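You operate a simulated robot arm through the tools that you are given. There is no shell and no other tool.

Carry out the task below with a simulated two-armed robot. There is one attempt and no reset: what you move stays moved.

Task
Hold the blue cup on the cart bench top steady with one hand and put the pink bottle in it with the other.

The check looks at the end state, three seconds after you hand in, the way a careful person would. Anything else that was tipped, shoved, dropped, spilled or broken makes it a failure.

Robot
Two 7-joint arms with three-finger grippers on one trunk, on a base that drives. Base frame: it is fixed to the floor where the robot stands at the start and does not move with it; the origin is under the middle of the robot, x ahead of it, y to its left, z up. Units: m, degrees, N and s.
The left shoulder is at the start at [0.05, 0.154, 0.979], the right one opposite. With the tool pointing down near the work surface each hand reaches from about 0.1 to 0.62 m from the robot's upright axis, wherever it stands, measured 20 degrees to its own side. Places, roughly: blue cup [-3, 0.5, 1]; pink bottle [-3, 0.75, 1]. Payload 2.69 kg a hand.
The TCP of each hand is the grasp point between the finger pads, 0.029 m short of the fingertips. In the tool frame z runs along the fingers and y along their closing line. Largest opening 0.12 m; the body of the gripper starts 0.078 m behind the TCP.
Orientation is told as [roll, pitch, yaw] about the base's x, y, z axes, in that order, counted from this pose: with the fingers straight down and closing along the base's y, the tool's x points along the base's -x, its y along +y and its z along -z.

Tools
- The arms move only by the tool play_rows. It takes "left_plan", "right_plan" or both (then of equal length, played together; a hand with none holds still); each is a list of rows, each a list of 7 numbers: the turn, a rotation vector about the base's x, y, z in degrees, then the shift along the base's x, y, z in m, then the finger opening in m, from 0 to 0.12. In form: [[wx, wy, wz, tx, ty, tz, fingers], ...]. A call has 1 to 20 rows; each row shifts and turns the commanded pose from where the row before left it. A row lasts 0.2 s, in which the tool goes at most 0.05 m and 8.6 degrees; a call with a longer step from one row to the next is refused whole, and so is a gripper value outside its range. A pose out of reach is approached as far as the arm can. The call stops where the force on the tool passes 40 N (or 10 N more than at its start, if that is more) or the arm is blocked; 0.2 s more then pass. Each finger halts on what it meets, pressing with about 44 N; the grip force reading is that of the motor and also rises with nothing between the fingers. The clock runs only during rows and for 0.2 s after the last one: add rows that do not move to give the fingers time. It gives the time, the measured TCP pose, the force on the tool (base axes), the opening and the grip force at its end, in the units of the frame above (readings bear some noise), with the torque about the TCP (base axes, N m) and any sound that the robot's microphone picked up.
- Cameras (640 x 400 px; columns grow to the right, rows downward): "scene" is now at [0.1693, -0.0114, 1.158]; the picture's right is [-0.11, -0.99, 0.00], its down [-0.29, 0.03, -0.95] and it looks along [0.95, -0.10, -0.30] (base axes); focal length 214 px, centre (320, 200). "left" rides on the left gripper at [0.063, 0, -0.104] in its tool frame; the picture's right is [0.00, 1.00, 0.00], its down [-0.83, 0.00, -0.56] and it looks along [-0.56, 0.00, 0.83] (tool axes); focal length 275 px, centre (320, 200). "right" rides on the right gripper at [0.063, 0, -0.104] in its tool frame; the picture's right is [0.00, 1.00, 0.00], its down [-0.83, 0.00, -0.56] and it looks along [-0.56, 0.00, 0.83] (tool axes); focal length 275 px, centre (320, 200). There is no depth. A picture from a camera that has moved, and an enlarged one, comes with that camera's place and axes in the base frame and with its lens.
- snapshot(camera): a new picture of that camera. It takes no simulated time.
- move_column(by): slides the trunk up (or, below 0, down) by that many m; the arms and the scene camera ride with it, the base frame stays. It gives what a move gives, with no picture.
- roll_base(legs): drives the robot by 1 to 6 legs, each [ahead, left, turn to the left] in m, m and degrees, along the robot's own axes; the way and the turn of a leg run together, so that a leg with both is an arc; at most 1.5 m and 180 degrees a leg. The arms and the cameras ride along, it lands a little off, and it stops where it bumps. It gives what a move gives.
- pan_tilt(pan, tilt): turns the head with the scene camera to pan (to the left, within 80 degrees either way) and tilt (down, from -29 to 69), counted from straight ahead of the robot. It gives what a move gives.
- close_up(camera, box): a new picture of the part [left, top, right, bottom] of that camera's present view, enlarged. It takes no simulated time.
- sign_off(): hands the job in; it is judged then, once.

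Places have to be worked out from the pictures, the camera data and where the tool is seen. Open the grippers and draw the arms clear of the work before you hand the job in, unless the task says otherwise.

The tools are called after ">>>" as name(argument=value, ...) on one line, values as JSON. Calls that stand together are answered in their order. play_rows: Moves the arms, as the interface text tells. Its arguments: {"type":"object","properties":{"left_plan":{"type":"array"},"right_plan":{"type":"array"}},"required":[]} The other tools are called the same way: move_column (by) slides the trunk up or down; roll_base (legs) drives the base; pan_tilt (pan, tilt) turns the head that bears the scene camera; snapshot (camera) takes a picture; close_up (camera, box) takes an enlarged picture of a part of a camera's view; sign_off () hands the job in.

At the start:

```text
time: 0.0
left_ee_pos: [0.3855, 0.1289, 1.1151]
left_orientation: [-0.1, -0.1, 0.0]
left_force: [0.0, -0.3, -0.2]
left_ft_torque: [0.01, -0.03, 0.0]
left_opening: 0.1198
left_grip_force: 0.1
right_ee_pos: [0.3151, -0.137, 1.0748]
right_orientation: [0.0, 0.0, 0.0]
right_force: [0.4, 0.4, 0.8]
right_ft_torque: [-0.02, -0.02, 0.03]
right_opening: 0.1196
right_grip_force: 0.1
trunk travel left (down, up): [-0.35, 0.088]
robot x, y, heading: [0.0032, 0.0007, 0.1]
head pan, tilt: [-6.2, 17.3]
```

scene: 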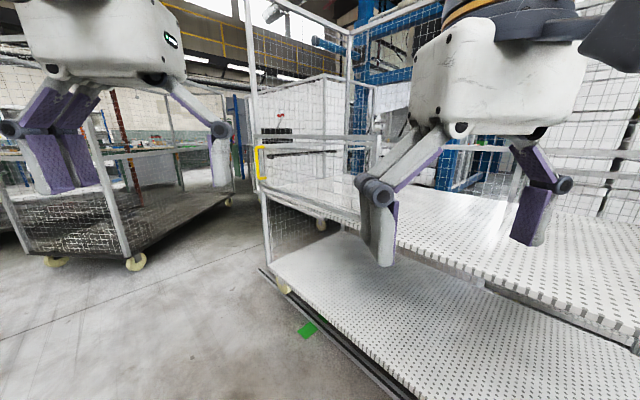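
right: 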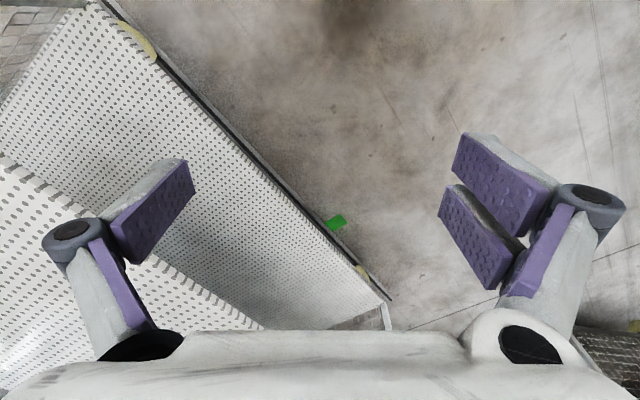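
left: 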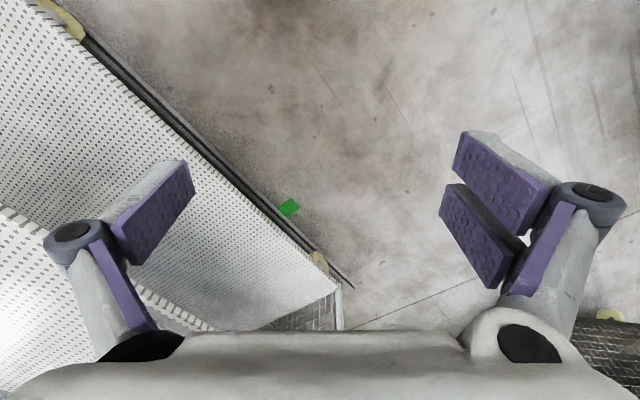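

The scene camera shows a rack ahead; the work is about 3 m behind me. I look left and right with the head before turning.

>>> pan_tilt(pan=80, tilt=25)

>>> snapshot(camera="scene")

>>> pan_tilt(pan=-80, tilt=25)

>>> snapshot(camera="scene")

```text
time: 1.6
left_ee_pos: [0.3854, 0.1296, 1.1148]
left_orientation: [-0.1, -0.1, 0.0]
left_force: [0.6, 0.1, 0.4]
left_ft_torque: [0.0, 0.0, -0.02]
left_opening: 0.1202
left_grip_force: 0.0
right_ee_pos: [0.3151, -0.1362, 1.075]
right_orientation: [0.0, 0.0, -0.1]
right_force: [-0.4, -0.9, -0.4]
right_ft_torque: [0.01, -0.04, -0.01]
right_opening: 0.1198
right_grip_force: 0.0
trunk travel left (down, up): [-0.35, 0.088]
robot x, y, heading: [-0.0024, -0.0018, 0.0]
head pan, tilt: [80.0, 25.0]
```

```text
taken
camera scene: at [0.0926, 0.0894, 1.1455], right [0.98, -0.17, 0.0], down [-0.07, -0.42, -0.91], along [0.16, 0.89, -0.42], focal length 214 px, centre (320, 200)
```

scene: 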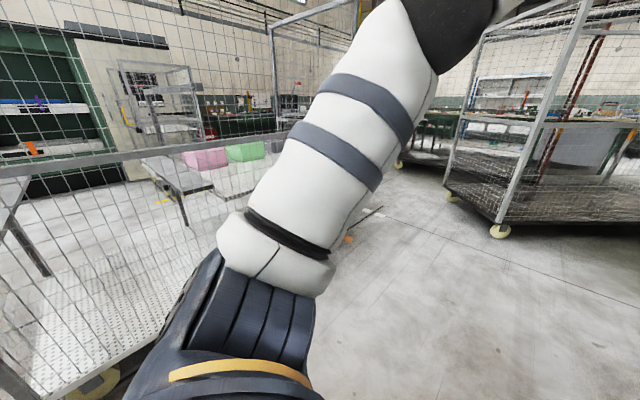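

```text
time: 4.1
left_ee_pos: [0.3854, 0.1297, 1.1159]
left_orientation: [-0.1, -0.2, 0.0]
left_force: [-0.1, -0.5, -0.2]
left_ft_torque: [0.05, 0.02, -0.04]
left_opening: 0.12
left_grip_force: 0.1
right_ee_pos: [0.3158, -0.1368, 1.0753]
right_orientation: [0.0, 0.0, 0.0]
right_force: [0.1, 0.0, 0.6]
right_ft_torque: [-0.01, -0.02, 0.01]
right_opening: 0.12
right_grip_force: 0.1
trunk travel left (down, up): [-0.35, 0.088]
robot x, y, heading: [-0.0032, -0.0032, -0.0]
head pan, tilt: [-80.0, 25.0]
```

```text
taken
camera scene: at [0.0926, -0.092, 1.1455], right [-0.98, -0.17, 0.0], down [-0.07, 0.42, -0.91], along [0.16, -0.89, -0.42], focal length 214 px, centre (320, 200)
```

scene: 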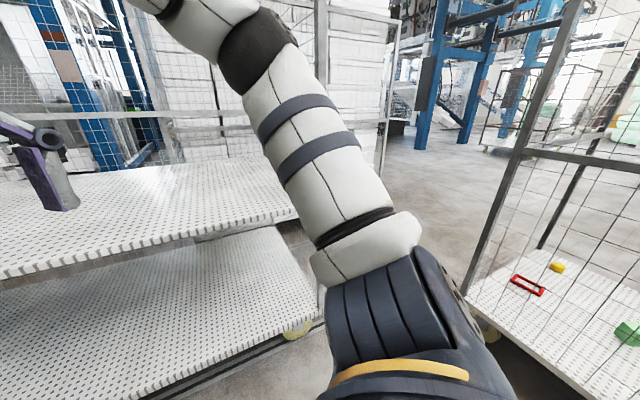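

To the left is open floor; behind me there is a mesh cart on either side. I turn 90° left in place and look towards the back.

>>> roll_base(legs=[[0, 0, 90]])

>>> pan_tilt(pan=70, tilt=20)

>>> snapshot(camera="scene")

>>> pan_tilt(pan=20, tilt=20)

>>> snapshot(camera="scene")

```text
time: 8.3
left_ee_pos: [-0.1323, 0.3841, 1.1155]
left_orientation: [-0.1, 0.0, 90.6]
left_force: [-0.2, 0.5, -0.1]
left_ft_torque: [0.0, -0.01, 0.0]
left_opening: 0.1202
left_grip_force: 0.0
right_ee_pos: [0.1335, 0.316, 1.0755]
right_orientation: [-0.1, 0.0, 90.4]
right_force: [0.4, -0.3, 0.2]
right_ft_torque: [0.02, -0.03, -0.04]
right_opening: 0.12
right_grip_force: 0.1
trunk travel left (down, up): [-0.35, 0.088]
robot x, y, heading: [-0.0012, -0.0004, 90.3]
head pan, tilt: [-80.0, 25.0]
```

```text
time: 10.7
left_ee_pos: [-0.1336, 0.3836, 1.1159]
left_orientation: [-0.1, -0.1, 90.5]
left_force: [-0.1, -0.2, -0.6]
left_ft_torque: [0.01, -0.02, 0.0]
left_opening: 0.1202
left_grip_force: 0.0
right_ee_pos: [0.1339, 0.3178, 1.0751]
right_orientation: [0.1, -0.1, 90.3]
right_force: [0.7, -0.1, 0.1]
right_ft_torque: [-0.01, 0.01, -0.02]
right_opening: 0.1201
right_grip_force: 0.0
trunk travel left (down, up): [-0.35, 0.088]
robot x, y, heading: [0.0002, -0.0005, 90.6]
head pan, tilt: [70.0, 20.0]
```

```text
taken
camera scene: at [-0.0887, 0.1068, 1.1535], right [0.34, 0.94, 0.0], down [0.32, -0.11, -0.94], along [-0.89, 0.31, -0.34], focal length 214 px, centre (320, 200)
```

scene: 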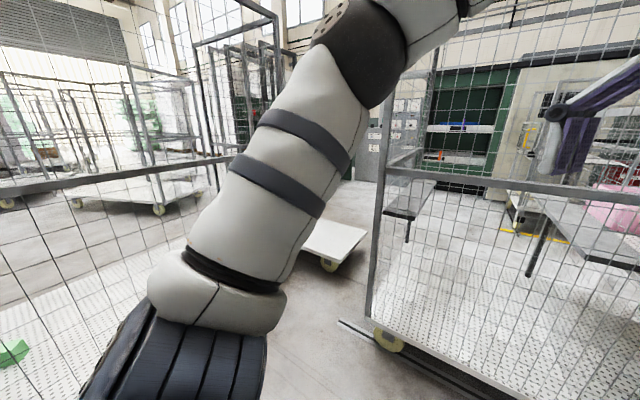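

```text
time: 11.8
left_ee_pos: [-0.132, 0.3843, 1.116]
left_orientation: [0.0, -0.1, 90.6]
left_force: [-0.1, 0.1, -0.5]
left_ft_torque: [0.01, -0.05, -0.01]
left_opening: 0.12
left_grip_force: 0.1
right_ee_pos: [0.1337, 0.316, 1.0749]
right_orientation: [0.1, 0.0, 90.5]
right_force: [0.8, -0.6, -0.1]
right_ft_torque: [-0.04, 0.01, 0.03]
right_opening: 0.1202
right_grip_force: 0.1
trunk travel left (down, up): [-0.35, 0.088]
robot x, y, heading: [0.0007, 0.0011, 90.6]
head pan, tilt: [20.0, 20.0]
```

```text
taken
camera scene: at [-0.0336, 0.1628, 1.1535], right [0.94, 0.35, 0.0], down [0.12, -0.32, -0.94], along [-0.33, 0.88, -0.34], focal length 214 px, centre (320, 200)
```

scene: 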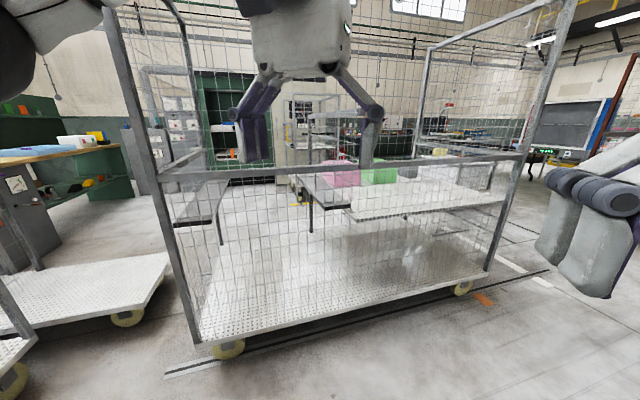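

There is a gap between two mesh carts toward −x, with a wood-topped bench beyond. I turn to face it with the arms still well clear and look again.

>>> roll_base(legs=[[0, 0, 80]])

>>> pan_tilt(pan=0, tilt=20)

>>> snapshot(camera="scene")

>>> snapshot(camera="left")

>>> snapshot(camera="right")

```text
time: 15.7
left_ee_pos: [-0.4002, -0.0675, 1.1158]
left_orientation: [-0.1, -0.1, 171.0]
left_force: [-0.7, 0.6, 0.4]
left_ft_torque: [0.0, 0.01, 0.02]
left_opening: 0.1197
left_grip_force: 0.0
right_ee_pos: [-0.2899, 0.1845, 1.0752]
right_orientation: [-0.1, 0.0, 170.9]
right_force: [0.5, 0.1, 0.2]
right_ft_torque: [0.01, 0.02, 0.02]
right_opening: 0.1197
right_grip_force: 0.1
trunk travel left (down, up): [-0.35, 0.088]
robot x, y, heading: [-0.0003, -0.0004, 170.9]
head pan, tilt: [20.0, 20.0]
```

```text
time: 16.5
left_ee_pos: [-0.4009, -0.0658, 1.1147]
left_orientation: [-0.1, -0.2, 171.0]
left_force: [-0.6, -0.2, -0.2]
left_ft_torque: [0.04, -0.01, 0.01]
left_opening: 0.1199
left_grip_force: 0.0
right_ee_pos: [-0.291, 0.1842, 1.0751]
right_orientation: [0.0, 0.0, 170.9]
right_force: [0.1, 0.2, 0.4]
right_ft_torque: [-0.02, 0.03, 0.04]
right_opening: 0.1199
right_grip_force: 0.1
trunk travel left (down, up): [-0.35, 0.088]
robot x, y, heading: [-0.0029, 0.0024, 171.0]
head pan, tilt: [0.0, 20.0]
```

```text
taken
camera scene: at [-0.1683, 0.0254, 1.1535], right [0.16, 0.99, 0.0], down [0.34, -0.05, -0.94], along [-0.93, 0.15, -0.34], focal length 214 px, centre (320, 200)
```

scene: 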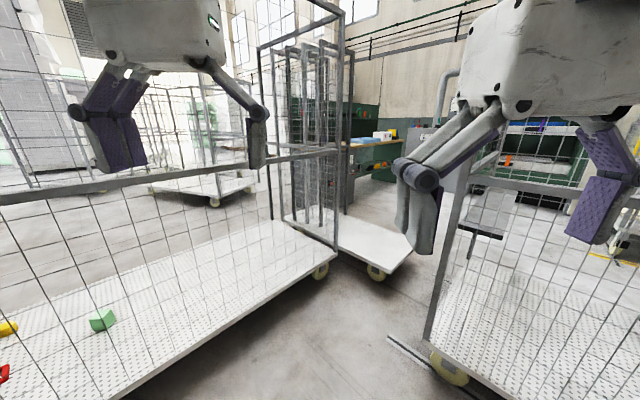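

```text
taken
camera left: at [-0.3374, -0.0781, 1.2203], right [-0.16, -0.99, 0.0], down [-0.82, 0.13, 0.56], along [-0.55, 0.09, -0.83], focal length 275 px, centre (320, 200)
```

left: 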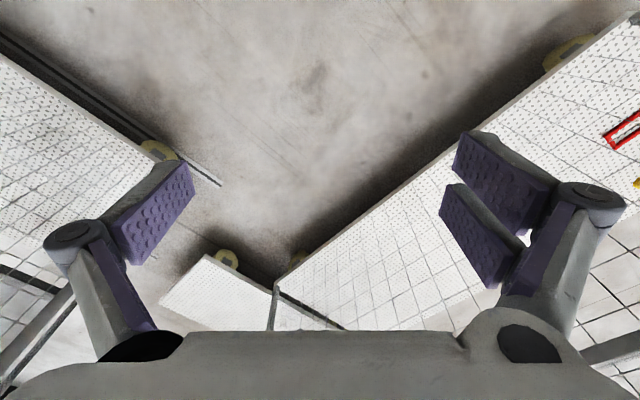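

```text
taken
camera right: at [-0.2274, 0.1746, 1.1786], right [-0.15, -0.99, 0.0], down [-0.82, 0.13, 0.56], along [-0.55, 0.09, -0.83], focal length 275 px, centre (320, 200)
```

right: 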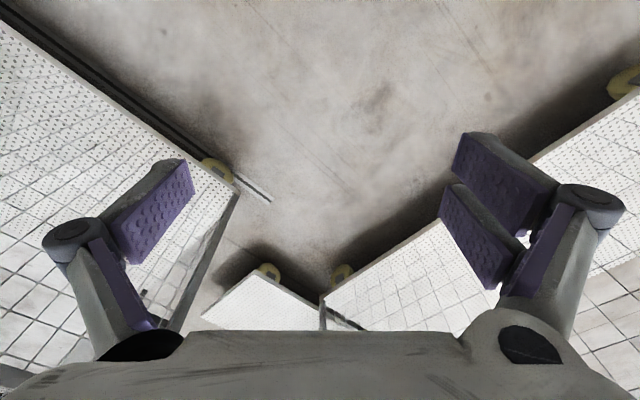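

The way toward the goal is narrow: cart A's corner wheel is near (-1.53, 0.25), a low dolly's wheel near (-1.43, 0.67), and cart B's wheel near (-0.73, 0.73). I zoom in on what lies behind.

>>> close_up(camera="scene", box=[240, 60, 480, 300])

>>> close_up(camera="scene", box=[280, 90, 420, 190])

```text
1.67 times, centred on (360, 180) of scene
camera zoom: at [-0.1683, 0.0254, 1.1535], right [0.16, 0.99, 0.0], down [0.34, -0.05, -0.94], along [-0.93, 0.15, -0.34], focal length 358 px, centre (253, 233)
```

zoom: 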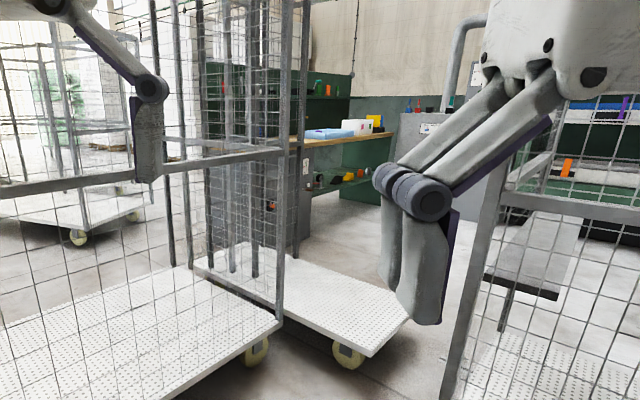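

```text
4.00 times, centred on (350, 140) of scene
camera zoom: at [-0.1683, 0.0254, 1.1535], right [0.16, 0.99, 0.0], down [0.34, -0.05, -0.94], along [-0.93, 0.15, -0.34], focal length 858 px, centre (200, 440)
```

zoom: 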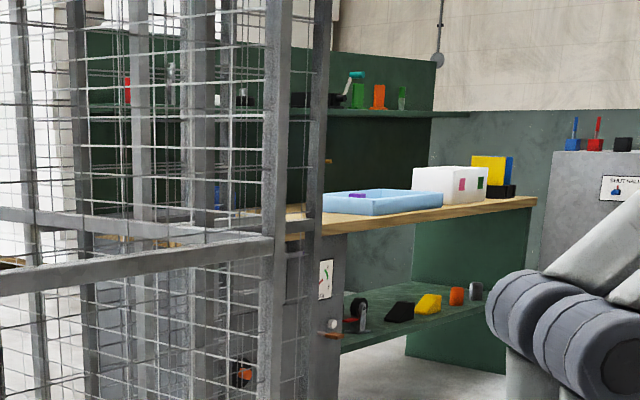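

A green bench with a wooden top stands behind the cages; the floor gap between the dolly and cart B looks to be the route. I draw the left hand in, turn right to face that gap and look down at it.

>>> play_rows(left_plan=[[0, 0, 0, 0.04, 0, 0, 0.12], [0, 0, 0, 0.04, 0, 0, 0.12], [0, 0, 0, 0.03, 0, 0, 0.12]])

>>> roll_base(legs=[[0.25, 0, 0], [0, 0, -35]])

>>> pan_tilt(pan=0, tilt=30)

>>> snapshot(camera="scene")

>>> pan_tilt(pan=25, tilt=30)

>>> snapshot(camera="scene")

```text
time: 17.3
left_ee_pos: [-0.2906, -0.066, 1.1129]
left_orientation: [0.0, -0.2, 170.9]
left_force: [-0.1, 0.4, -0.9]
left_ft_torque: [0.0, 0.07, -0.01]
left_opening: 0.1199
left_grip_force: 0.1
left hand out of reach, approached as far as the arm can: row 2
right_ee_pos: [-0.2893, 0.1837, 1.0755]
right_orientation: [0.0, 0.1, 170.9]
right_force: [0.4, 0.3, 0.0]
right_ft_torque: [0.02, -0.02, 0.0]
right_opening: 0.1201
right_grip_force: 0.0
trunk travel left (down, up): [-0.35, 0.088]
robot x, y, heading: [-0.0051, -0.0004, 170.8]
head pan, tilt: [0.0, 20.0]
```

```text
time: 20.8
left_ee_pos: [-0.5192, 0.1528, 1.1135]
left_orientation: [-0.1, 0.0, 135.8]
left_force: [-0.1, 0.6, 0.5]
left_ft_torque: [-0.01, 0.04, 0.02]
left_opening: 0.1199
left_grip_force: 0.0
right_ee_pos: [-0.374, 0.3568, 1.0759]
right_orientation: [0.0, 0.0, 135.7]
right_force: [-0.3, 0.9, -0.7]
right_ft_torque: [-0.02, -0.02, -0.04]
right_opening: 0.1198
right_grip_force: 0.1
trunk travel left (down, up): [-0.35, 0.088]
robot x, y, heading: [-0.2442, 0.0401, 136.0]
head pan, tilt: [0.0, 20.0]
```

```text
time: 21.5
left_ee_pos: [-0.5195, 0.1521, 1.1138]
left_orientation: [-0.1, -0.1, 135.8]
left_force: [0.0, -0.5, 1.3]
left_ft_torque: [-0.01, 0.01, 0.02]
left_opening: 0.1201
left_grip_force: 0.0
right_ee_pos: [-0.3753, 0.3571, 1.075]
right_orientation: [0.0, 0.0, 135.7]
right_force: [-0.5, 0.0, 1.1]
right_ft_torque: [0.0, 0.01, 0.0]
right_opening: 0.12
right_grip_force: 0.0
trunk travel left (down, up): [-0.35, 0.088]
robot x, y, heading: [-0.2415, 0.0415, 135.6]
head pan, tilt: [0.0, 30.0]
```

```text
taken
camera scene: at [-0.3638, 0.1545, 1.1375], right [0.7, 0.72, 0.0], down [0.36, -0.35, -0.87], along [-0.62, 0.6, -0.5], focal length 214 px, centre (320, 200)
```

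scene: 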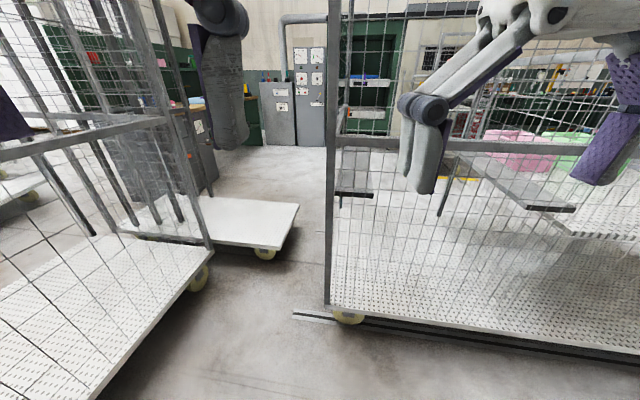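

```text
time: 22.4
left_ee_pos: [-0.5205, 0.1522, 1.1131]
left_orientation: [-0.1, -0.2, 135.6]
left_force: [-34.6, -45.2, -0.2]
left_ft_torque: [5.83, -4.48, -4.1]
left_opening: 0.1203
left_grip_force: 0.1
right_ee_pos: [-0.3744, 0.3568, 1.0755]
right_orientation: [0.0, 0.0, 135.7]
right_force: [-0.1, 0.6, 0.0]
right_ft_torque: [0.0, -0.02, -0.04]
right_opening: 0.12
right_grip_force: 0.1
trunk travel left (down, up): [-0.35, 0.088]
robot x, y, heading: [-0.2443, 0.0348, 135.7]
head pan, tilt: [25.0, 30.0]
```

```text
taken
camera scene: at [-0.375, 0.1407, 1.1379], right [0.54, 0.84, 0.0], down [0.42, -0.27, -0.87], along [-0.73, 0.47, -0.5], focal length 214 px, centre (320, 200)
```

scene: 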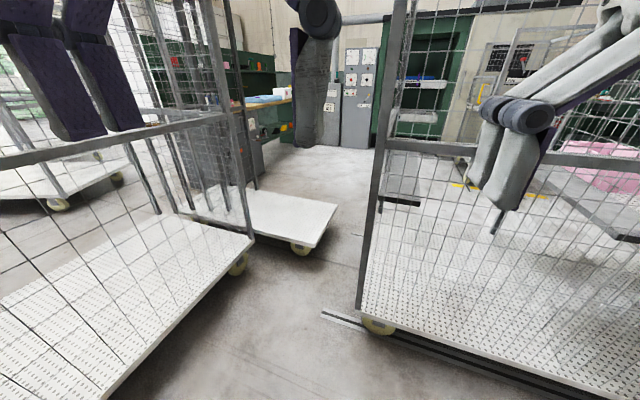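

The left force reading jumped: panning the head touches the left gripper, which I pulled in too close. I pan back and push the left hand forward along the heading.

>>> pan_tilt(pan=0, tilt=30)

>>> play_rows(left_plan=[[0, 0, 0, -0.03, 0.03, 0, 0.12], [0, 0, 0, -0.03, 0.03, 0, 0.12], [0, 0, 0, 0, 0, 0, 0.12]])

>>> close_up(camera="scene", box=[120, 100, 440, 300])

>>> snapshot(camera="right")

>>> snapshot(camera="left")

```text
time: 23.3
left_ee_pos: [-0.5194, 0.1539, 1.1133]
left_orientation: [-0.1, -0.2, 135.9]
left_force: [0.5, 0.2, 0.1]
left_ft_torque: [0.01, -0.01, 0.03]
left_opening: 0.1198
left_grip_force: 0.1
right_ee_pos: [-0.3743, 0.3572, 1.0749]
right_orientation: [0.0, 0.1, 135.8]
right_force: [0.9, -0.2, 0.5]
right_ft_torque: [0.0, 0.0, 0.01]
right_opening: 0.1202
right_grip_force: 0.0
trunk travel left (down, up): [-0.35, 0.088]
robot x, y, heading: [-0.2414, 0.0379, 136.0]
head pan, tilt: [0.0, 30.0]
```

```text
time: 24.1
left_ee_pos: [-0.579, 0.213, 1.1133]
left_orientation: [-0.1, -0.2, 135.8]
left_force: [0.2, 1.2, 1.2]
left_ft_torque: [-0.01, -0.03, -0.03]
left_opening: 0.1202
left_grip_force: 0.0
right_ee_pos: [-0.3738, 0.3564, 1.0758]
right_orientation: [0.0, 0.1, 135.7]
right_force: [-0.2, 0.4, 0.5]
right_ft_torque: [-0.02, 0.0, 0.02]
right_opening: 0.1199
right_grip_force: 0.0
trunk travel left (down, up): [-0.35, 0.088]
robot x, y, heading: [-0.2453, 0.0389, 135.7]
head pan, tilt: [0.0, 30.0]
```

```text
2.00 times, centred on (280, 200) of scene
camera zoom: at [-0.3638, 0.1543, 1.1375], right [0.7, 0.72, 0.0], down [0.36, -0.35, -0.87], along [-0.62, 0.6, -0.5], focal length 429 px, centre (400, 200)
```

zoom: 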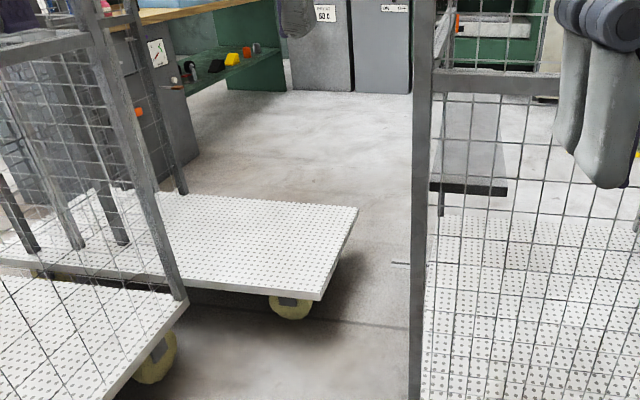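

```text
taken
camera right: at [-0.3285, 0.3127, 1.1787], right [-0.69, -0.72, 0.0], down [-0.6, 0.58, 0.56], along [-0.4, 0.39, -0.83], focal length 275 px, centre (320, 200)
```

right: 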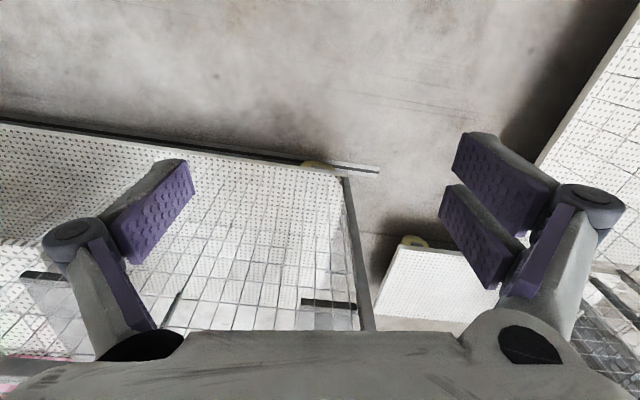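

```text
taken
camera left: at [-0.5336, 0.1677, 1.2178], right [-0.7, -0.71, 0.0], down [-0.59, 0.58, 0.56], along [-0.4, 0.39, -0.83], focal length 275 px, centre (320, 200)
```

left: 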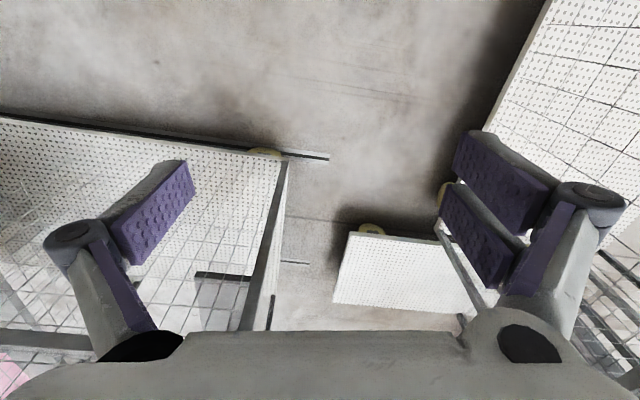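

The gap between dolly and cart B works out to only about 0.35 m, too narrow. The scene is laid out on a grid turned by ~36°; I'll try the way round the right end of cart B, turning to heading ~36° and looking first.

>>> roll_base(legs=[[0, 0, -100]])

>>> pan_tilt(pan=0, tilt=25)

>>> snapshot(camera="scene")

```text
time: 28.7
left_ee_pos: [-0.0166, 0.3404, 1.1149]
left_orientation: [-0.1, 0.0, 36.1]
left_force: [0.8, -1.0, 0.9]
left_ft_torque: [0.02, 0.03, 0.0]
left_opening: 0.12
left_grip_force: 0.0
right_ee_pos: [0.0922, 0.1155, 1.0752]
right_orientation: [0.0, 0.0, 36.1]
right_force: [0.1, 0.0, 0.0]
right_ft_torque: [-0.02, 0.04, 0.0]
right_opening: 0.1198
right_grip_force: 0.2
trunk travel left (down, up): [-0.35, 0.088]
robot x, y, heading: [-0.2432, 0.0395, 36.1]
head pan, tilt: [0.0, 30.0]
```

```text
time: 29.4
left_ee_pos: [-0.0159, 0.3404, 1.1128]
left_orientation: [-0.1, -0.1, 36.1]
left_force: [0.3, -0.1, 0.6]
left_ft_torque: [0.01, -0.01, 0.02]
left_opening: 0.1198
left_grip_force: 0.1
right_ee_pos: [0.0917, 0.1145, 1.0756]
right_orientation: [0.1, 0.1, 36.1]
right_force: [0.1, 0.5, 0.0]
right_ft_torque: [0.04, -0.04, 0.02]
right_opening: 0.1197
right_grip_force: 0.1
trunk travel left (down, up): [-0.35, 0.088]
robot x, y, heading: [-0.242, 0.0391, 36.2]
head pan, tilt: [0.0, 25.0]
```

```text
taken
camera scene: at [-0.1074, 0.1374, 1.1454], right [0.59, -0.81, 0.0], down [-0.34, -0.25, -0.91], along [0.73, 0.53, -0.42], focal length 214 px, centre (320, 200)
```

scene: 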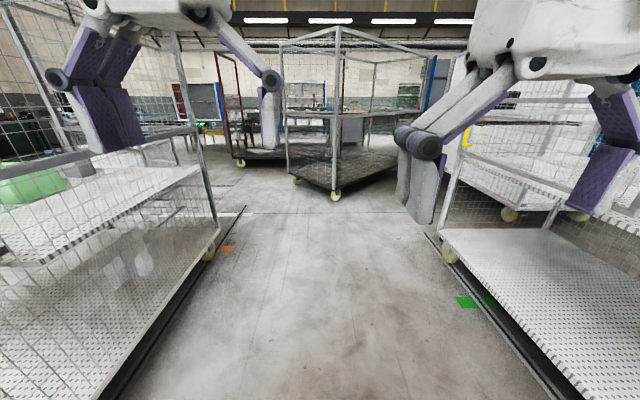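

The aisle ahead is wide and clear. I drive 1.45 m ahead along it and look left around cart B's end.

>>> roll_base(legs=[[1.45, 0, 0], [0, 0, 50]])

>>> snapshot(camera="scene")

>>> pan_tilt(pan=40, tilt=20)

>>> snapshot(camera="scene")

```text
time: 38.9
left_ee_pos: [0.8755, 1.2696, 1.1142]
left_orientation: [-0.1, -0.1, 85.0]
left_force: [0.1, 0.4, -0.1]
left_ft_torque: [-0.03, 0.0, 0.0]
left_opening: 0.1196
left_grip_force: 0.0
right_ee_pos: [1.1159, 1.2019, 1.0755]
right_orientation: [-0.1, 0.0, 84.9]
right_force: [-0.5, 0.0, 0.1]
right_ft_torque: [0.0, 0.02, 0.0]
right_opening: 0.12
right_grip_force: 0.1
trunk travel left (down, up): [-0.35, 0.088]
robot x, y, heading: [0.9573, 0.8977, 84.9]
head pan, tilt: [0.0, 25.0]
```

```text
taken
camera scene: at [0.9671, 1.0666, 1.1455], right [1.0, -0.09, 0.0], down [-0.04, -0.42, -0.91], along [0.08, 0.9, -0.42], focal length 214 px, centre (320, 200)
```

scene: 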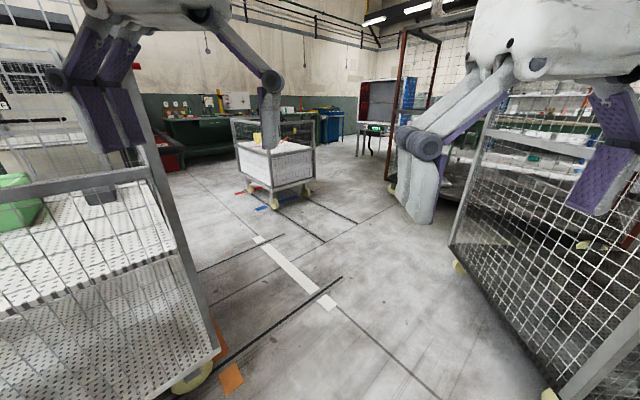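

```text
time: 40.0
left_ee_pos: [0.8747, 1.2704, 1.1127]
left_orientation: [-0.1, -0.1, 85.0]
left_force: [-0.4, -0.5, 0.3]
left_ft_torque: [0.01, 0.02, 0.01]
left_opening: 0.1202
left_grip_force: 0.0
right_ee_pos: [1.1168, 1.2026, 1.0742]
right_orientation: [0.0, 0.1, 84.9]
right_force: [-0.4, 0.1, 0.1]
right_ft_torque: [-0.02, 0.05, 0.02]
right_opening: 0.1201
right_grip_force: 0.1
trunk travel left (down, up): [-0.35, 0.088]
robot x, y, heading: [0.9518, 0.8991, 84.9]
head pan, tilt: [40.0, 20.0]
```

```text
taken
camera scene: at [0.9058, 1.0512, 1.1535], right [0.82, 0.57, 0.0], down [0.2, -0.28, -0.94], along [-0.54, 0.77, -0.34], focal length 214 px, centre (320, 200)
```

scene: 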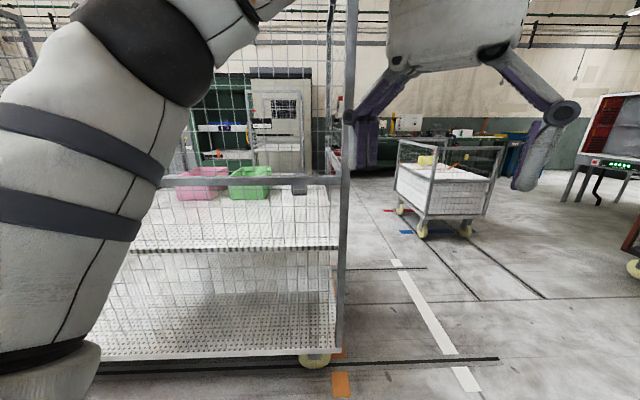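

The area beyond cart B's end is open floor. I sidestep right a little, drive on past the end of cart B, then look left.

>>> roll_base(legs=[[0.3, -0.22, 0], [1.3, 0, 0], [0, 0, 40]])

>>> pan_tilt(pan=30, tilt=20)

>>> snapshot(camera="scene")

>>> pan_tilt(pan=0, tilt=20)

>>> snapshot(camera="scene")

```text
time: 50.4
left_ee_pos: [1.0284, 2.7175, 1.1133]
left_orientation: [-0.1, 0.0, 124.5]
left_force: [0.5, 0.1, -0.1]
left_ft_torque: [-0.01, 0.0, 0.05]
left_opening: 0.1202
left_grip_force: 0.1
right_ee_pos: [1.2579, 2.8178, 1.0745]
right_orientation: [0.0, 0.0, 124.4]
right_force: [0.5, -0.3, 0.1]
right_ft_torque: [-0.04, 0.0, -0.01]
right_opening: 0.1201
right_grip_force: 0.1
trunk travel left (down, up): [-0.35, 0.088]
robot x, y, heading: [1.3247, 2.4778, 124.5]
head pan, tilt: [40.0, 20.0]
```

```text
time: 51.1
left_ee_pos: [1.0286, 2.7166, 1.1123]
left_orientation: [-0.1, 0.0, 124.5]
left_force: [-1.0, -0.6, 0.1]
left_ft_torque: [-0.02, 0.02, 0.04]
left_opening: 0.12
left_grip_force: 0.1
right_ee_pos: [1.2586, 2.8183, 1.0741]
right_orientation: [0.0, 0.0, 124.4]
right_force: [-0.4, -0.3, 0.3]
right_ft_torque: [0.02, -0.04, -0.01]
right_opening: 0.12
right_grip_force: 0.0
trunk travel left (down, up): [-0.35, 0.088]
robot x, y, heading: [1.3225, 2.4802, 124.7]
head pan, tilt: [30.0, 20.0]
```

```text
taken
camera scene: at [1.1961, 2.5832, 1.1535], right [0.43, 0.9, 0.0], down [0.31, -0.15, -0.94], along [-0.85, 0.4, -0.34], focal length 214 px, centre (320, 200)
```

scene: 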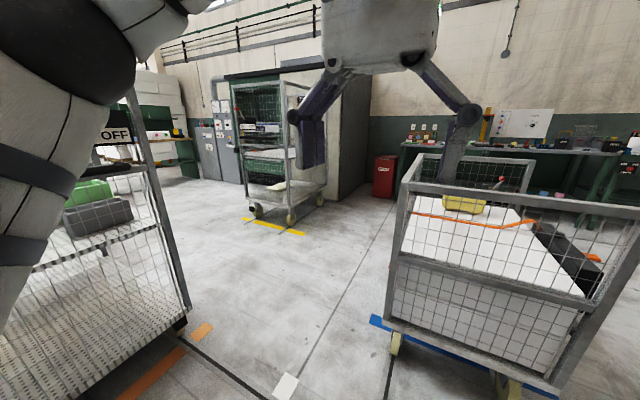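

```text
time: 52.1
left_ee_pos: [1.0286, 2.7173, 1.1127]
left_orientation: [-0.2, -0.1, 124.6]
left_force: [-0.2, 0.5, -0.2]
left_ft_torque: [-0.01, 0.0, 0.0]
left_opening: 0.12
left_grip_force: 0.0
right_ee_pos: [1.2582, 2.8177, 1.0757]
right_orientation: [0.0, 0.0, 124.4]
right_force: [0.3, -0.1, -0.2]
right_ft_torque: [0.01, 0.01, 0.01]
right_opening: 0.12
right_grip_force: 0.0
trunk travel left (down, up): [-0.35, 0.088]
robot x, y, heading: [1.3274, 2.4795, 124.5]
head pan, tilt: [0.0, 20.0]
```

```text
taken
camera scene: at [1.2274, 2.6199, 1.1535], right [0.82, 0.57, 0.0], down [0.19, -0.28, -0.94], along [-0.53, 0.77, -0.34], focal length 214 px, centre (320, 200)
```

scene: 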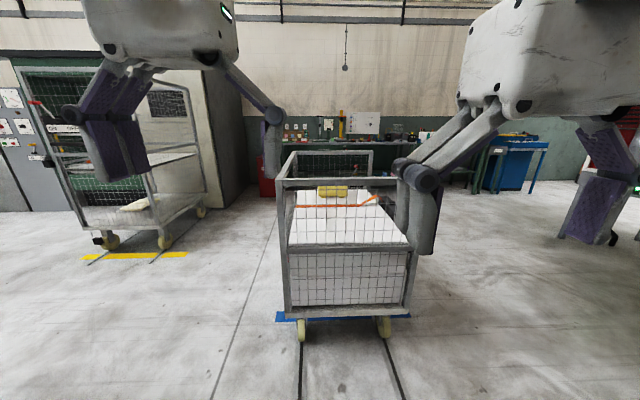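

Behind cart B the floor is open all the way to the bench (the "OFF" sign side). I move diagonally between cart B's rear corner (~(0.1, 2.3)) and the basket cart, then turn left to face the bench.

>>> roll_base(legs=[[0.8, 0.66, 0], [0.42, 0.6, 0], [0, 0, 90]])

>>> snapshot(camera="scene")

```text
time: 66.1
left_ee_pos: [-0.6423, 2.4894, 1.1131]
left_orientation: [-0.2, -0.1, -145.7]
left_force: [0.0, 0.7, -0.7]
left_ft_torque: [0.0, -0.01, 0.01]
left_opening: 0.1199
left_grip_force: 0.1
right_ee_pos: [-0.7447, 2.7202, 1.0758]
right_orientation: [0.0, 0.0, -145.8]
right_force: [0.1, 1.1, 1.0]
right_ft_torque: [0.02, -0.01, 0.01]
right_opening: 0.1201
right_grip_force: 0.0
trunk travel left (down, up): [-0.35, 0.088]
robot x, y, heading: [-0.4085, 2.7843, -145.6]
head pan, tilt: [0.0, 20.0]
```

```text
taken
camera scene: at [-0.5469, 2.6868, 1.1535], right [-0.56, 0.83, 0.0], down [0.28, 0.19, -0.94], along [-0.78, -0.53, -0.34], focal length 214 px, centre (320, 200)
```

scene: 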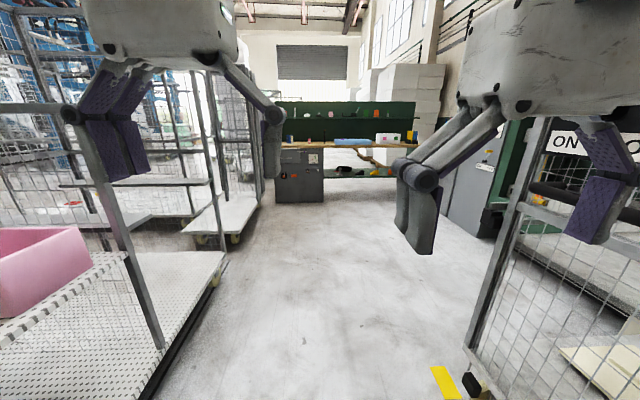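

The bench is straight ahead across open floor. I zoom in on it to find the cup and bottle.

>>> close_up(camera="scene", box=[220, 90, 460, 240])

>>> close_up(camera="scene", box=[260, 110, 340, 160])

```text
2.67 times, centred on (340, 165) of scene
camera zoom: at [-0.5469, 2.6868, 1.1535], right [-0.56, 0.83, 0.0], down [0.28, 0.19, -0.94], along [-0.78, -0.53, -0.34], focal length 572 px, centre (267, 293)
```

zoom: 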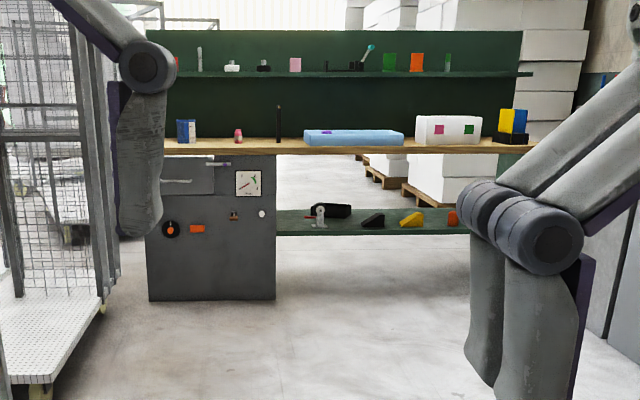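

```text
8.00 times, centred on (300, 135) of scene
camera zoom: at [-0.5469, 2.6868, 1.1535], right [-0.56, 0.83, 0.0], down [0.28, 0.19, -0.94], along [-0.78, -0.53, -0.34], focal length 1716 px, centre (480, 720)
```

zoom: 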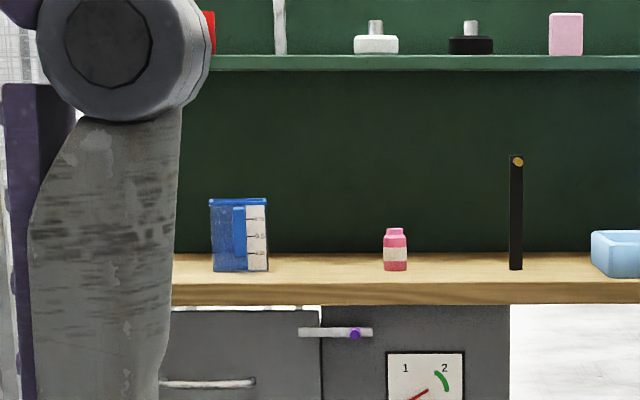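

I can see the blue measuring cup, the pink bottle and a black upright rod beside it, on a bench top at z≈0.87. I raise the trunk for clearance and drive about 2.2 m toward the bench, keeping clear of the dolly on the left.

>>> move_column(by=0.08)

>>> roll_base(legs=[[0, 0, 1.6], [1.4, 0.08, 0], [0.75, 0.04, 0]])

>>> snapshot(camera="scene")

>>> snapshot(camera="left")

>>> snapshot(camera="right")

```text
time: 67.3
left_ee_pos: [-0.6439, 2.4891, 1.1918]
left_orientation: [-0.1, 0.0, -145.7]
left_force: [-0.4, -0.7, -1.2]
left_ft_torque: [0.07, -0.06, -0.02]
left_opening: 0.1199
left_grip_force: 0.0
right_ee_pos: [-0.7448, 2.719, 1.1541]
right_orientation: [-0.1, 0.1, -145.8]
right_force: [-0.2, 0.2, -1.1]
right_ft_torque: [-0.02, -0.01, 0.03]
right_opening: 0.1199
right_grip_force: 0.0
trunk travel left (down, up): [-0.43, 0.008]
robot x, y, heading: [-0.4041, 2.785, -145.6]
head pan, tilt: [0.0, 20.0]
```

```text
time: 78.3
left_ee_pos: [-2.2994, 1.1162, 1.1927]
left_orientation: [-0.1, -0.3, -143.5]
left_force: [-1.1, 0.0, -0.4]
left_ft_torque: [0.01, 0.03, -0.03]
left_opening: 0.1199
left_grip_force: 0.1
right_ee_pos: [-2.4089, 1.3406, 1.155]
right_orientation: [-0.1, 0.0, -143.6]
right_force: [-0.2, -0.8, 0.2]
right_ft_torque: [0.0, 0.01, -0.02]
right_opening: 0.1197
right_grip_force: 0.0
trunk travel left (down, up): [-0.43, 0.008]
robot x, y, heading: [-2.0761, 1.4179, -143.7]
head pan, tilt: [0.0, 20.0]
```

```text
taken
camera scene: at [-2.1599, 1.3553, 1.247], right [-0.59, 0.8, 0.0], down [0.28, 0.2, -0.94], along [-0.76, -0.56, -0.34], focal length 214 px, centre (320, 200)
```

scene: 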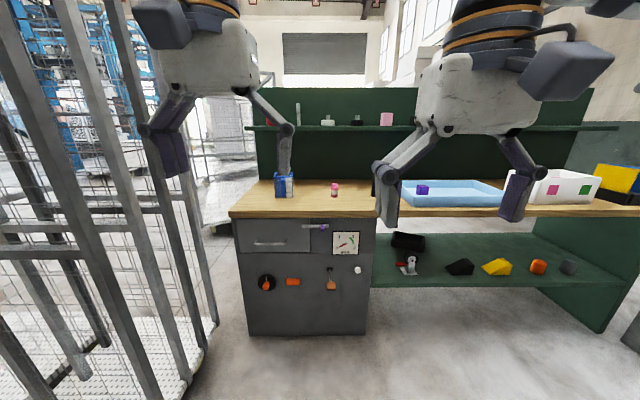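

```text
taken
camera left: at [-2.2482, 1.1525, 1.2979], right [0.59, -0.81, 0.0], down [-0.67, -0.49, 0.56], along [-0.45, -0.33, -0.83], focal length 275 px, centre (320, 200)
```

left: 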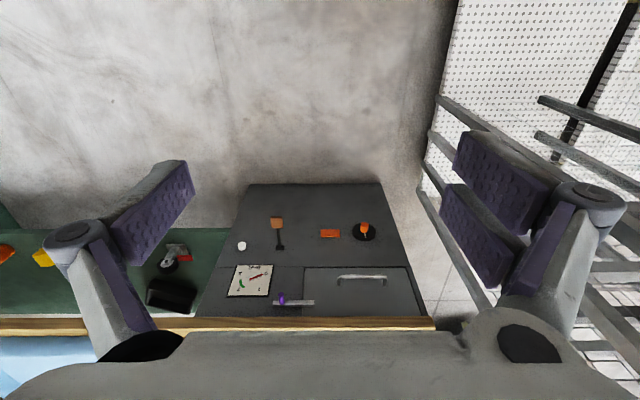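

```text
taken
camera right: at [-2.3584, 1.3789, 1.2586], right [0.6, -0.8, 0.0], down [-0.67, -0.5, 0.56], along [-0.45, -0.33, -0.83], focal length 275 px, centre (320, 200)
```

right: 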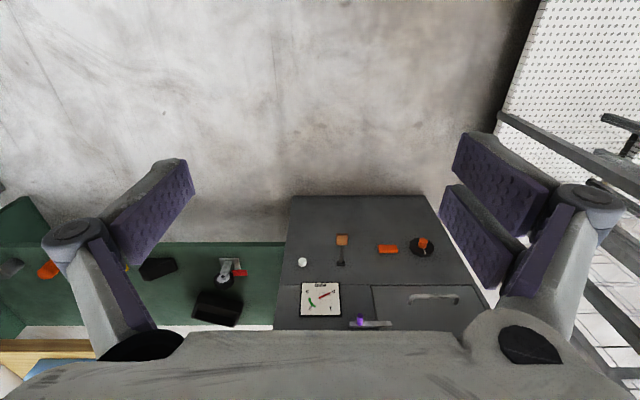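

I stand at about u=0.85 m in front of the bench. I zoom in on cup and bottle to measure them.

>>> close_up(camera="scene", box=[240, 150, 400, 250])

>>> close_up(camera="scene", box=[260, 160, 360, 222])

```text
4.00 times, centred on (320, 200) of scene
camera zoom: at [-2.1599, 1.3553, 1.247], right [-0.59, 0.8, 0.0], down [0.28, 0.2, -0.94], along [-0.76, -0.56, -0.34], focal length 858 px, centre (320, 200)
```

zoom: 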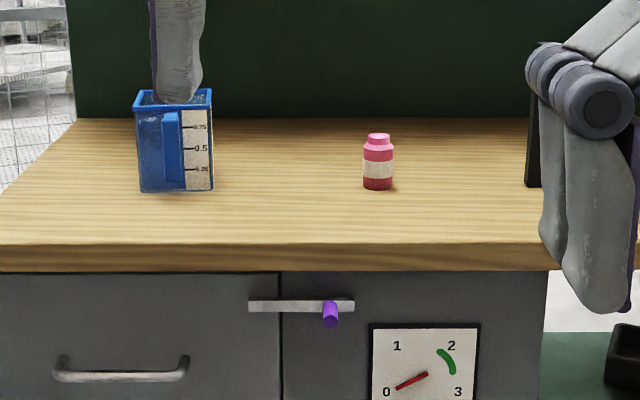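

```text
6.40 times, centred on (310, 191) of scene
camera zoom: at [-2.1599, 1.3553, 1.247], right [-0.59, 0.8, 0.0], down [0.28, 0.2, -0.94], along [-0.76, -0.56, -0.34], focal length 1373 px, centre (384, 258)
```

zoom: 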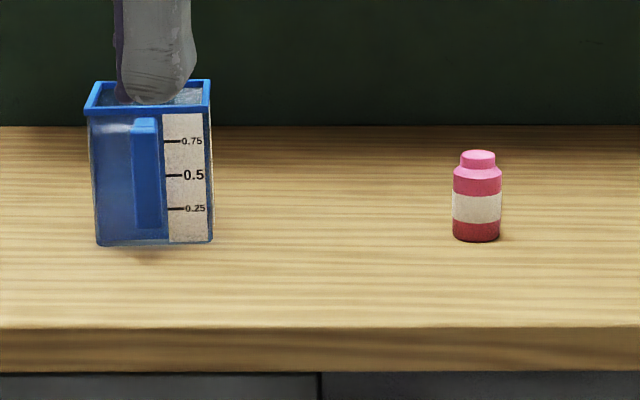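

Triangulating gives bottle ≈(-3.11, 0.75), cup centre ≈(-2.97, 0.52), bench top z≈0.863, edge about 1.02 m ahead of my axis. Before closing in I look down at my own base and at the dolly cage on the left.

>>> pan_tilt(pan=0, tilt=69)

>>> snapshot(camera="scene")

>>> pan_tilt(pan=75, tilt=50)

>>> snapshot(camera="scene")

>>> pan_tilt(pan=35, tilt=40)

>>> snapshot(camera="scene")

```text
time: 79.5
left_ee_pos: [-2.2996, 1.1158, 1.1937]
left_orientation: [-0.1, -0.2, -143.4]
left_force: [0.4, 0.2, -0.5]
left_ft_torque: [0.01, -0.05, -0.02]
left_opening: 0.1199
left_grip_force: 0.1
right_ee_pos: [-2.4102, 1.3416, 1.1543]
right_orientation: [-0.1, 0.1, -143.5]
right_force: [0.2, -0.4, -0.8]
right_ft_torque: [0.01, -0.01, 0.02]
right_opening: 0.1197
right_grip_force: 0.0
trunk travel left (down, up): [-0.43, 0.008]
robot x, y, heading: [-2.0791, 1.4186, -143.5]
head pan, tilt: [0.0, 68.8]
```

```text
taken
camera scene: at [-2.1298, 1.3775, 1.1795], right [-0.59, 0.8, 0.0], down [0.75, 0.55, -0.36], along [-0.29, -0.22, -0.93], focal length 214 px, centre (320, 200)
```

scene: 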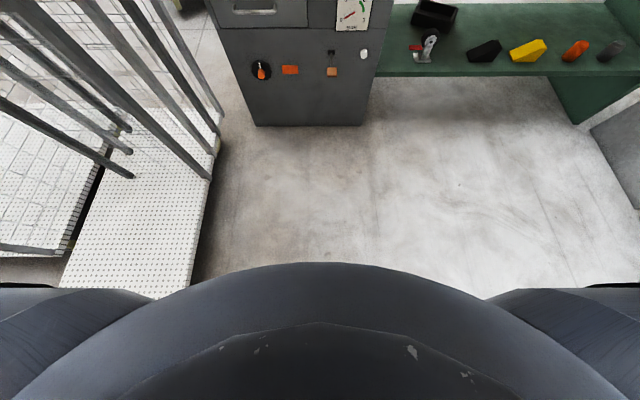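

```text
time: 80.9
left_ee_pos: [-2.2991, 1.1135, 1.1947]
left_orientation: [-0.4, -0.2, -143.4]
left_force: [0.0, 1.1, 0.4]
left_ft_torque: [-0.03, -0.02, -0.01]
left_opening: 0.1198
left_grip_force: 0.1
right_ee_pos: [-2.4096, 1.3412, 1.1547]
right_orientation: [0.0, 0.0, -143.6]
right_force: [0.7, 0.5, 0.5]
right_ft_torque: [-0.03, 0.01, 0.02]
right_opening: 0.12
right_grip_force: 0.1
trunk travel left (down, up): [-0.43, 0.008]
robot x, y, heading: [-2.0759, 1.4203, -143.5]
head pan, tilt: [75.0, 50.0]
```

```text
taken
camera scene: at [-2.0987, 1.3439, 1.1906], right [-0.98, 0.2, 0.0], down [0.17, 0.83, -0.52], along [-0.11, -0.51, -0.85], focal length 214 px, centre (320, 200)
```

scene: 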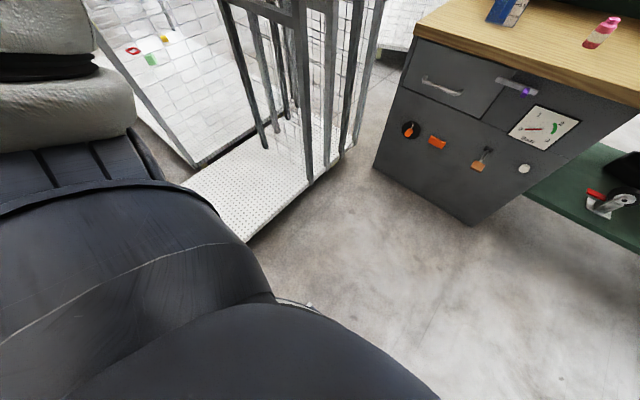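

```text
time: 82.0
left_ee_pos: [-2.3001, 1.1143, 1.1932]
left_orientation: [-0.3, 0.0, -143.4]
left_force: [-1.1, -0.8, 0.4]
left_ft_torque: [0.0, 0.01, 0.01]
left_opening: 0.1199
left_grip_force: 0.0
right_ee_pos: [-2.409, 1.3422, 1.1549]
right_orientation: [0.0, 0.0, -143.6]
right_force: [0.0, -0.9, 0.8]
right_ft_torque: [0.0, 0.03, 0.04]
right_opening: 0.1199
right_grip_force: 0.1
trunk travel left (down, up): [-0.43, 0.008]
robot x, y, heading: [-2.0756, 1.4189, -143.9]
head pan, tilt: [35.0, 40.0]
```

```text
taken
camera scene: at [-2.0992, 1.3438, 1.1906], right [-0.98, 0.21, 0.0], down [0.18, 0.83, -0.52], along [-0.11, -0.51, -0.85], focal length 214 px, centre (320, 200)
```

scene: 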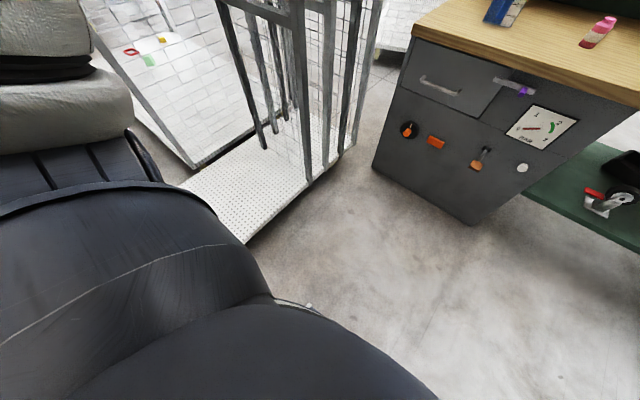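

The head seems to have stopped around pan 41° for both shots. I command it back to centre to check it is free.

>>> pan_tilt(pan=0, tilt=35)

>>> snapshot(camera="scene")

```text
time: 83.0
left_ee_pos: [-2.2987, 1.1143, 1.1937]
left_orientation: [-0.4, -0.1, -143.4]
left_force: [-0.3, -1.3, 0.3]
left_ft_torque: [0.01, 0.02, -0.02]
left_opening: 0.1199
left_grip_force: 0.0
right_ee_pos: [-2.4102, 1.3404, 1.1565]
right_orientation: [0.0, 0.0, -143.5]
right_force: [-0.7, -0.5, 0.6]
right_ft_torque: [0.0, 0.02, -0.01]
right_opening: 0.12
right_grip_force: 0.1
trunk travel left (down, up): [-0.43, 0.008]
robot x, y, heading: [-2.0718, 1.4174, -143.3]
head pan, tilt: [0.0, 35.0]
```

```text
taken
camera scene: at [-2.0994, 1.3437, 1.1908], right [-0.98, 0.21, 0.0], down [0.18, 0.83, -0.53], along [-0.11, -0.51, -0.85], focal length 214 px, centre (320, 200)
```

scene: 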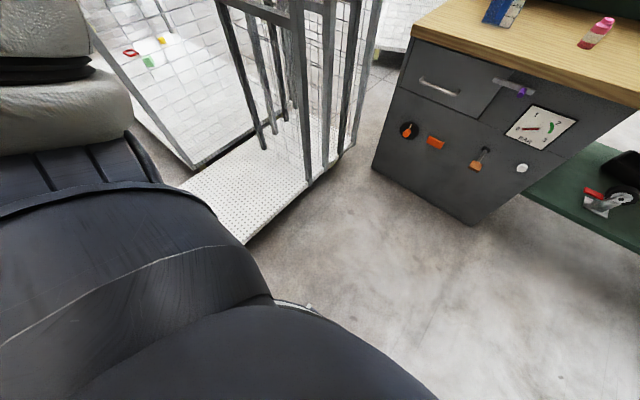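

The head reports 0 but the picture is unchanged: it is wedged against the left arm. I move the left hand forward along the heading to free it.

>>> play_rows(left_plan=[[0, 0, 0, -0.024, -0.018, 0, 0.12], [0, 0, 0, -0.024, -0.018, 0, 0.12], [0, 0, 0, -0.024, -0.018, 0, 0.12], [0, 0, 0, -0.024, -0.018, 0, 0.12], [0, 0, 0, 0, 0, 0, 0.12]])

>>> snapshot(camera="scene")

```text
time: 84.2
left_ee_pos: [-2.3565, 1.0737, 1.1931]
left_orientation: [-0.1, -0.2, -143.5]
left_force: [0.0, -0.8, 0.1]
left_ft_torque: [0.02, -0.02, 0.03]
left_opening: 0.12
left_grip_force: 0.0
left hand out of reach, approached as far as the arm can: row 3, 4
right_ee_pos: [-2.4095, 1.3417, 1.1544]
right_orientation: [0.1, 0.0, -143.6]
right_force: [0.2, -0.2, 1.3]
right_ft_torque: [0.0, -0.03, -0.02]
right_opening: 0.1199
right_grip_force: 0.1
trunk travel left (down, up): [-0.43, 0.008]
robot x, y, heading: [-2.0761, 1.4172, -143.6]
head pan, tilt: [0.0, 35.0]
```

```text
taken
camera scene: at [-2.1556, 1.3582, 1.2231], right [-0.59, 0.8, 0.0], down [0.46, 0.34, -0.82], along [-0.66, -0.49, -0.57], focal length 214 px, centre (320, 200)
```

scene: 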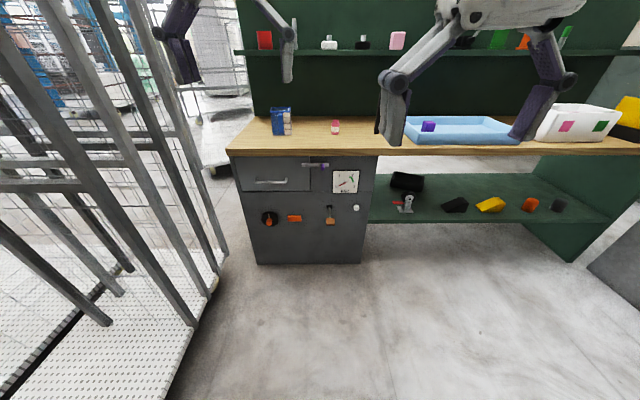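

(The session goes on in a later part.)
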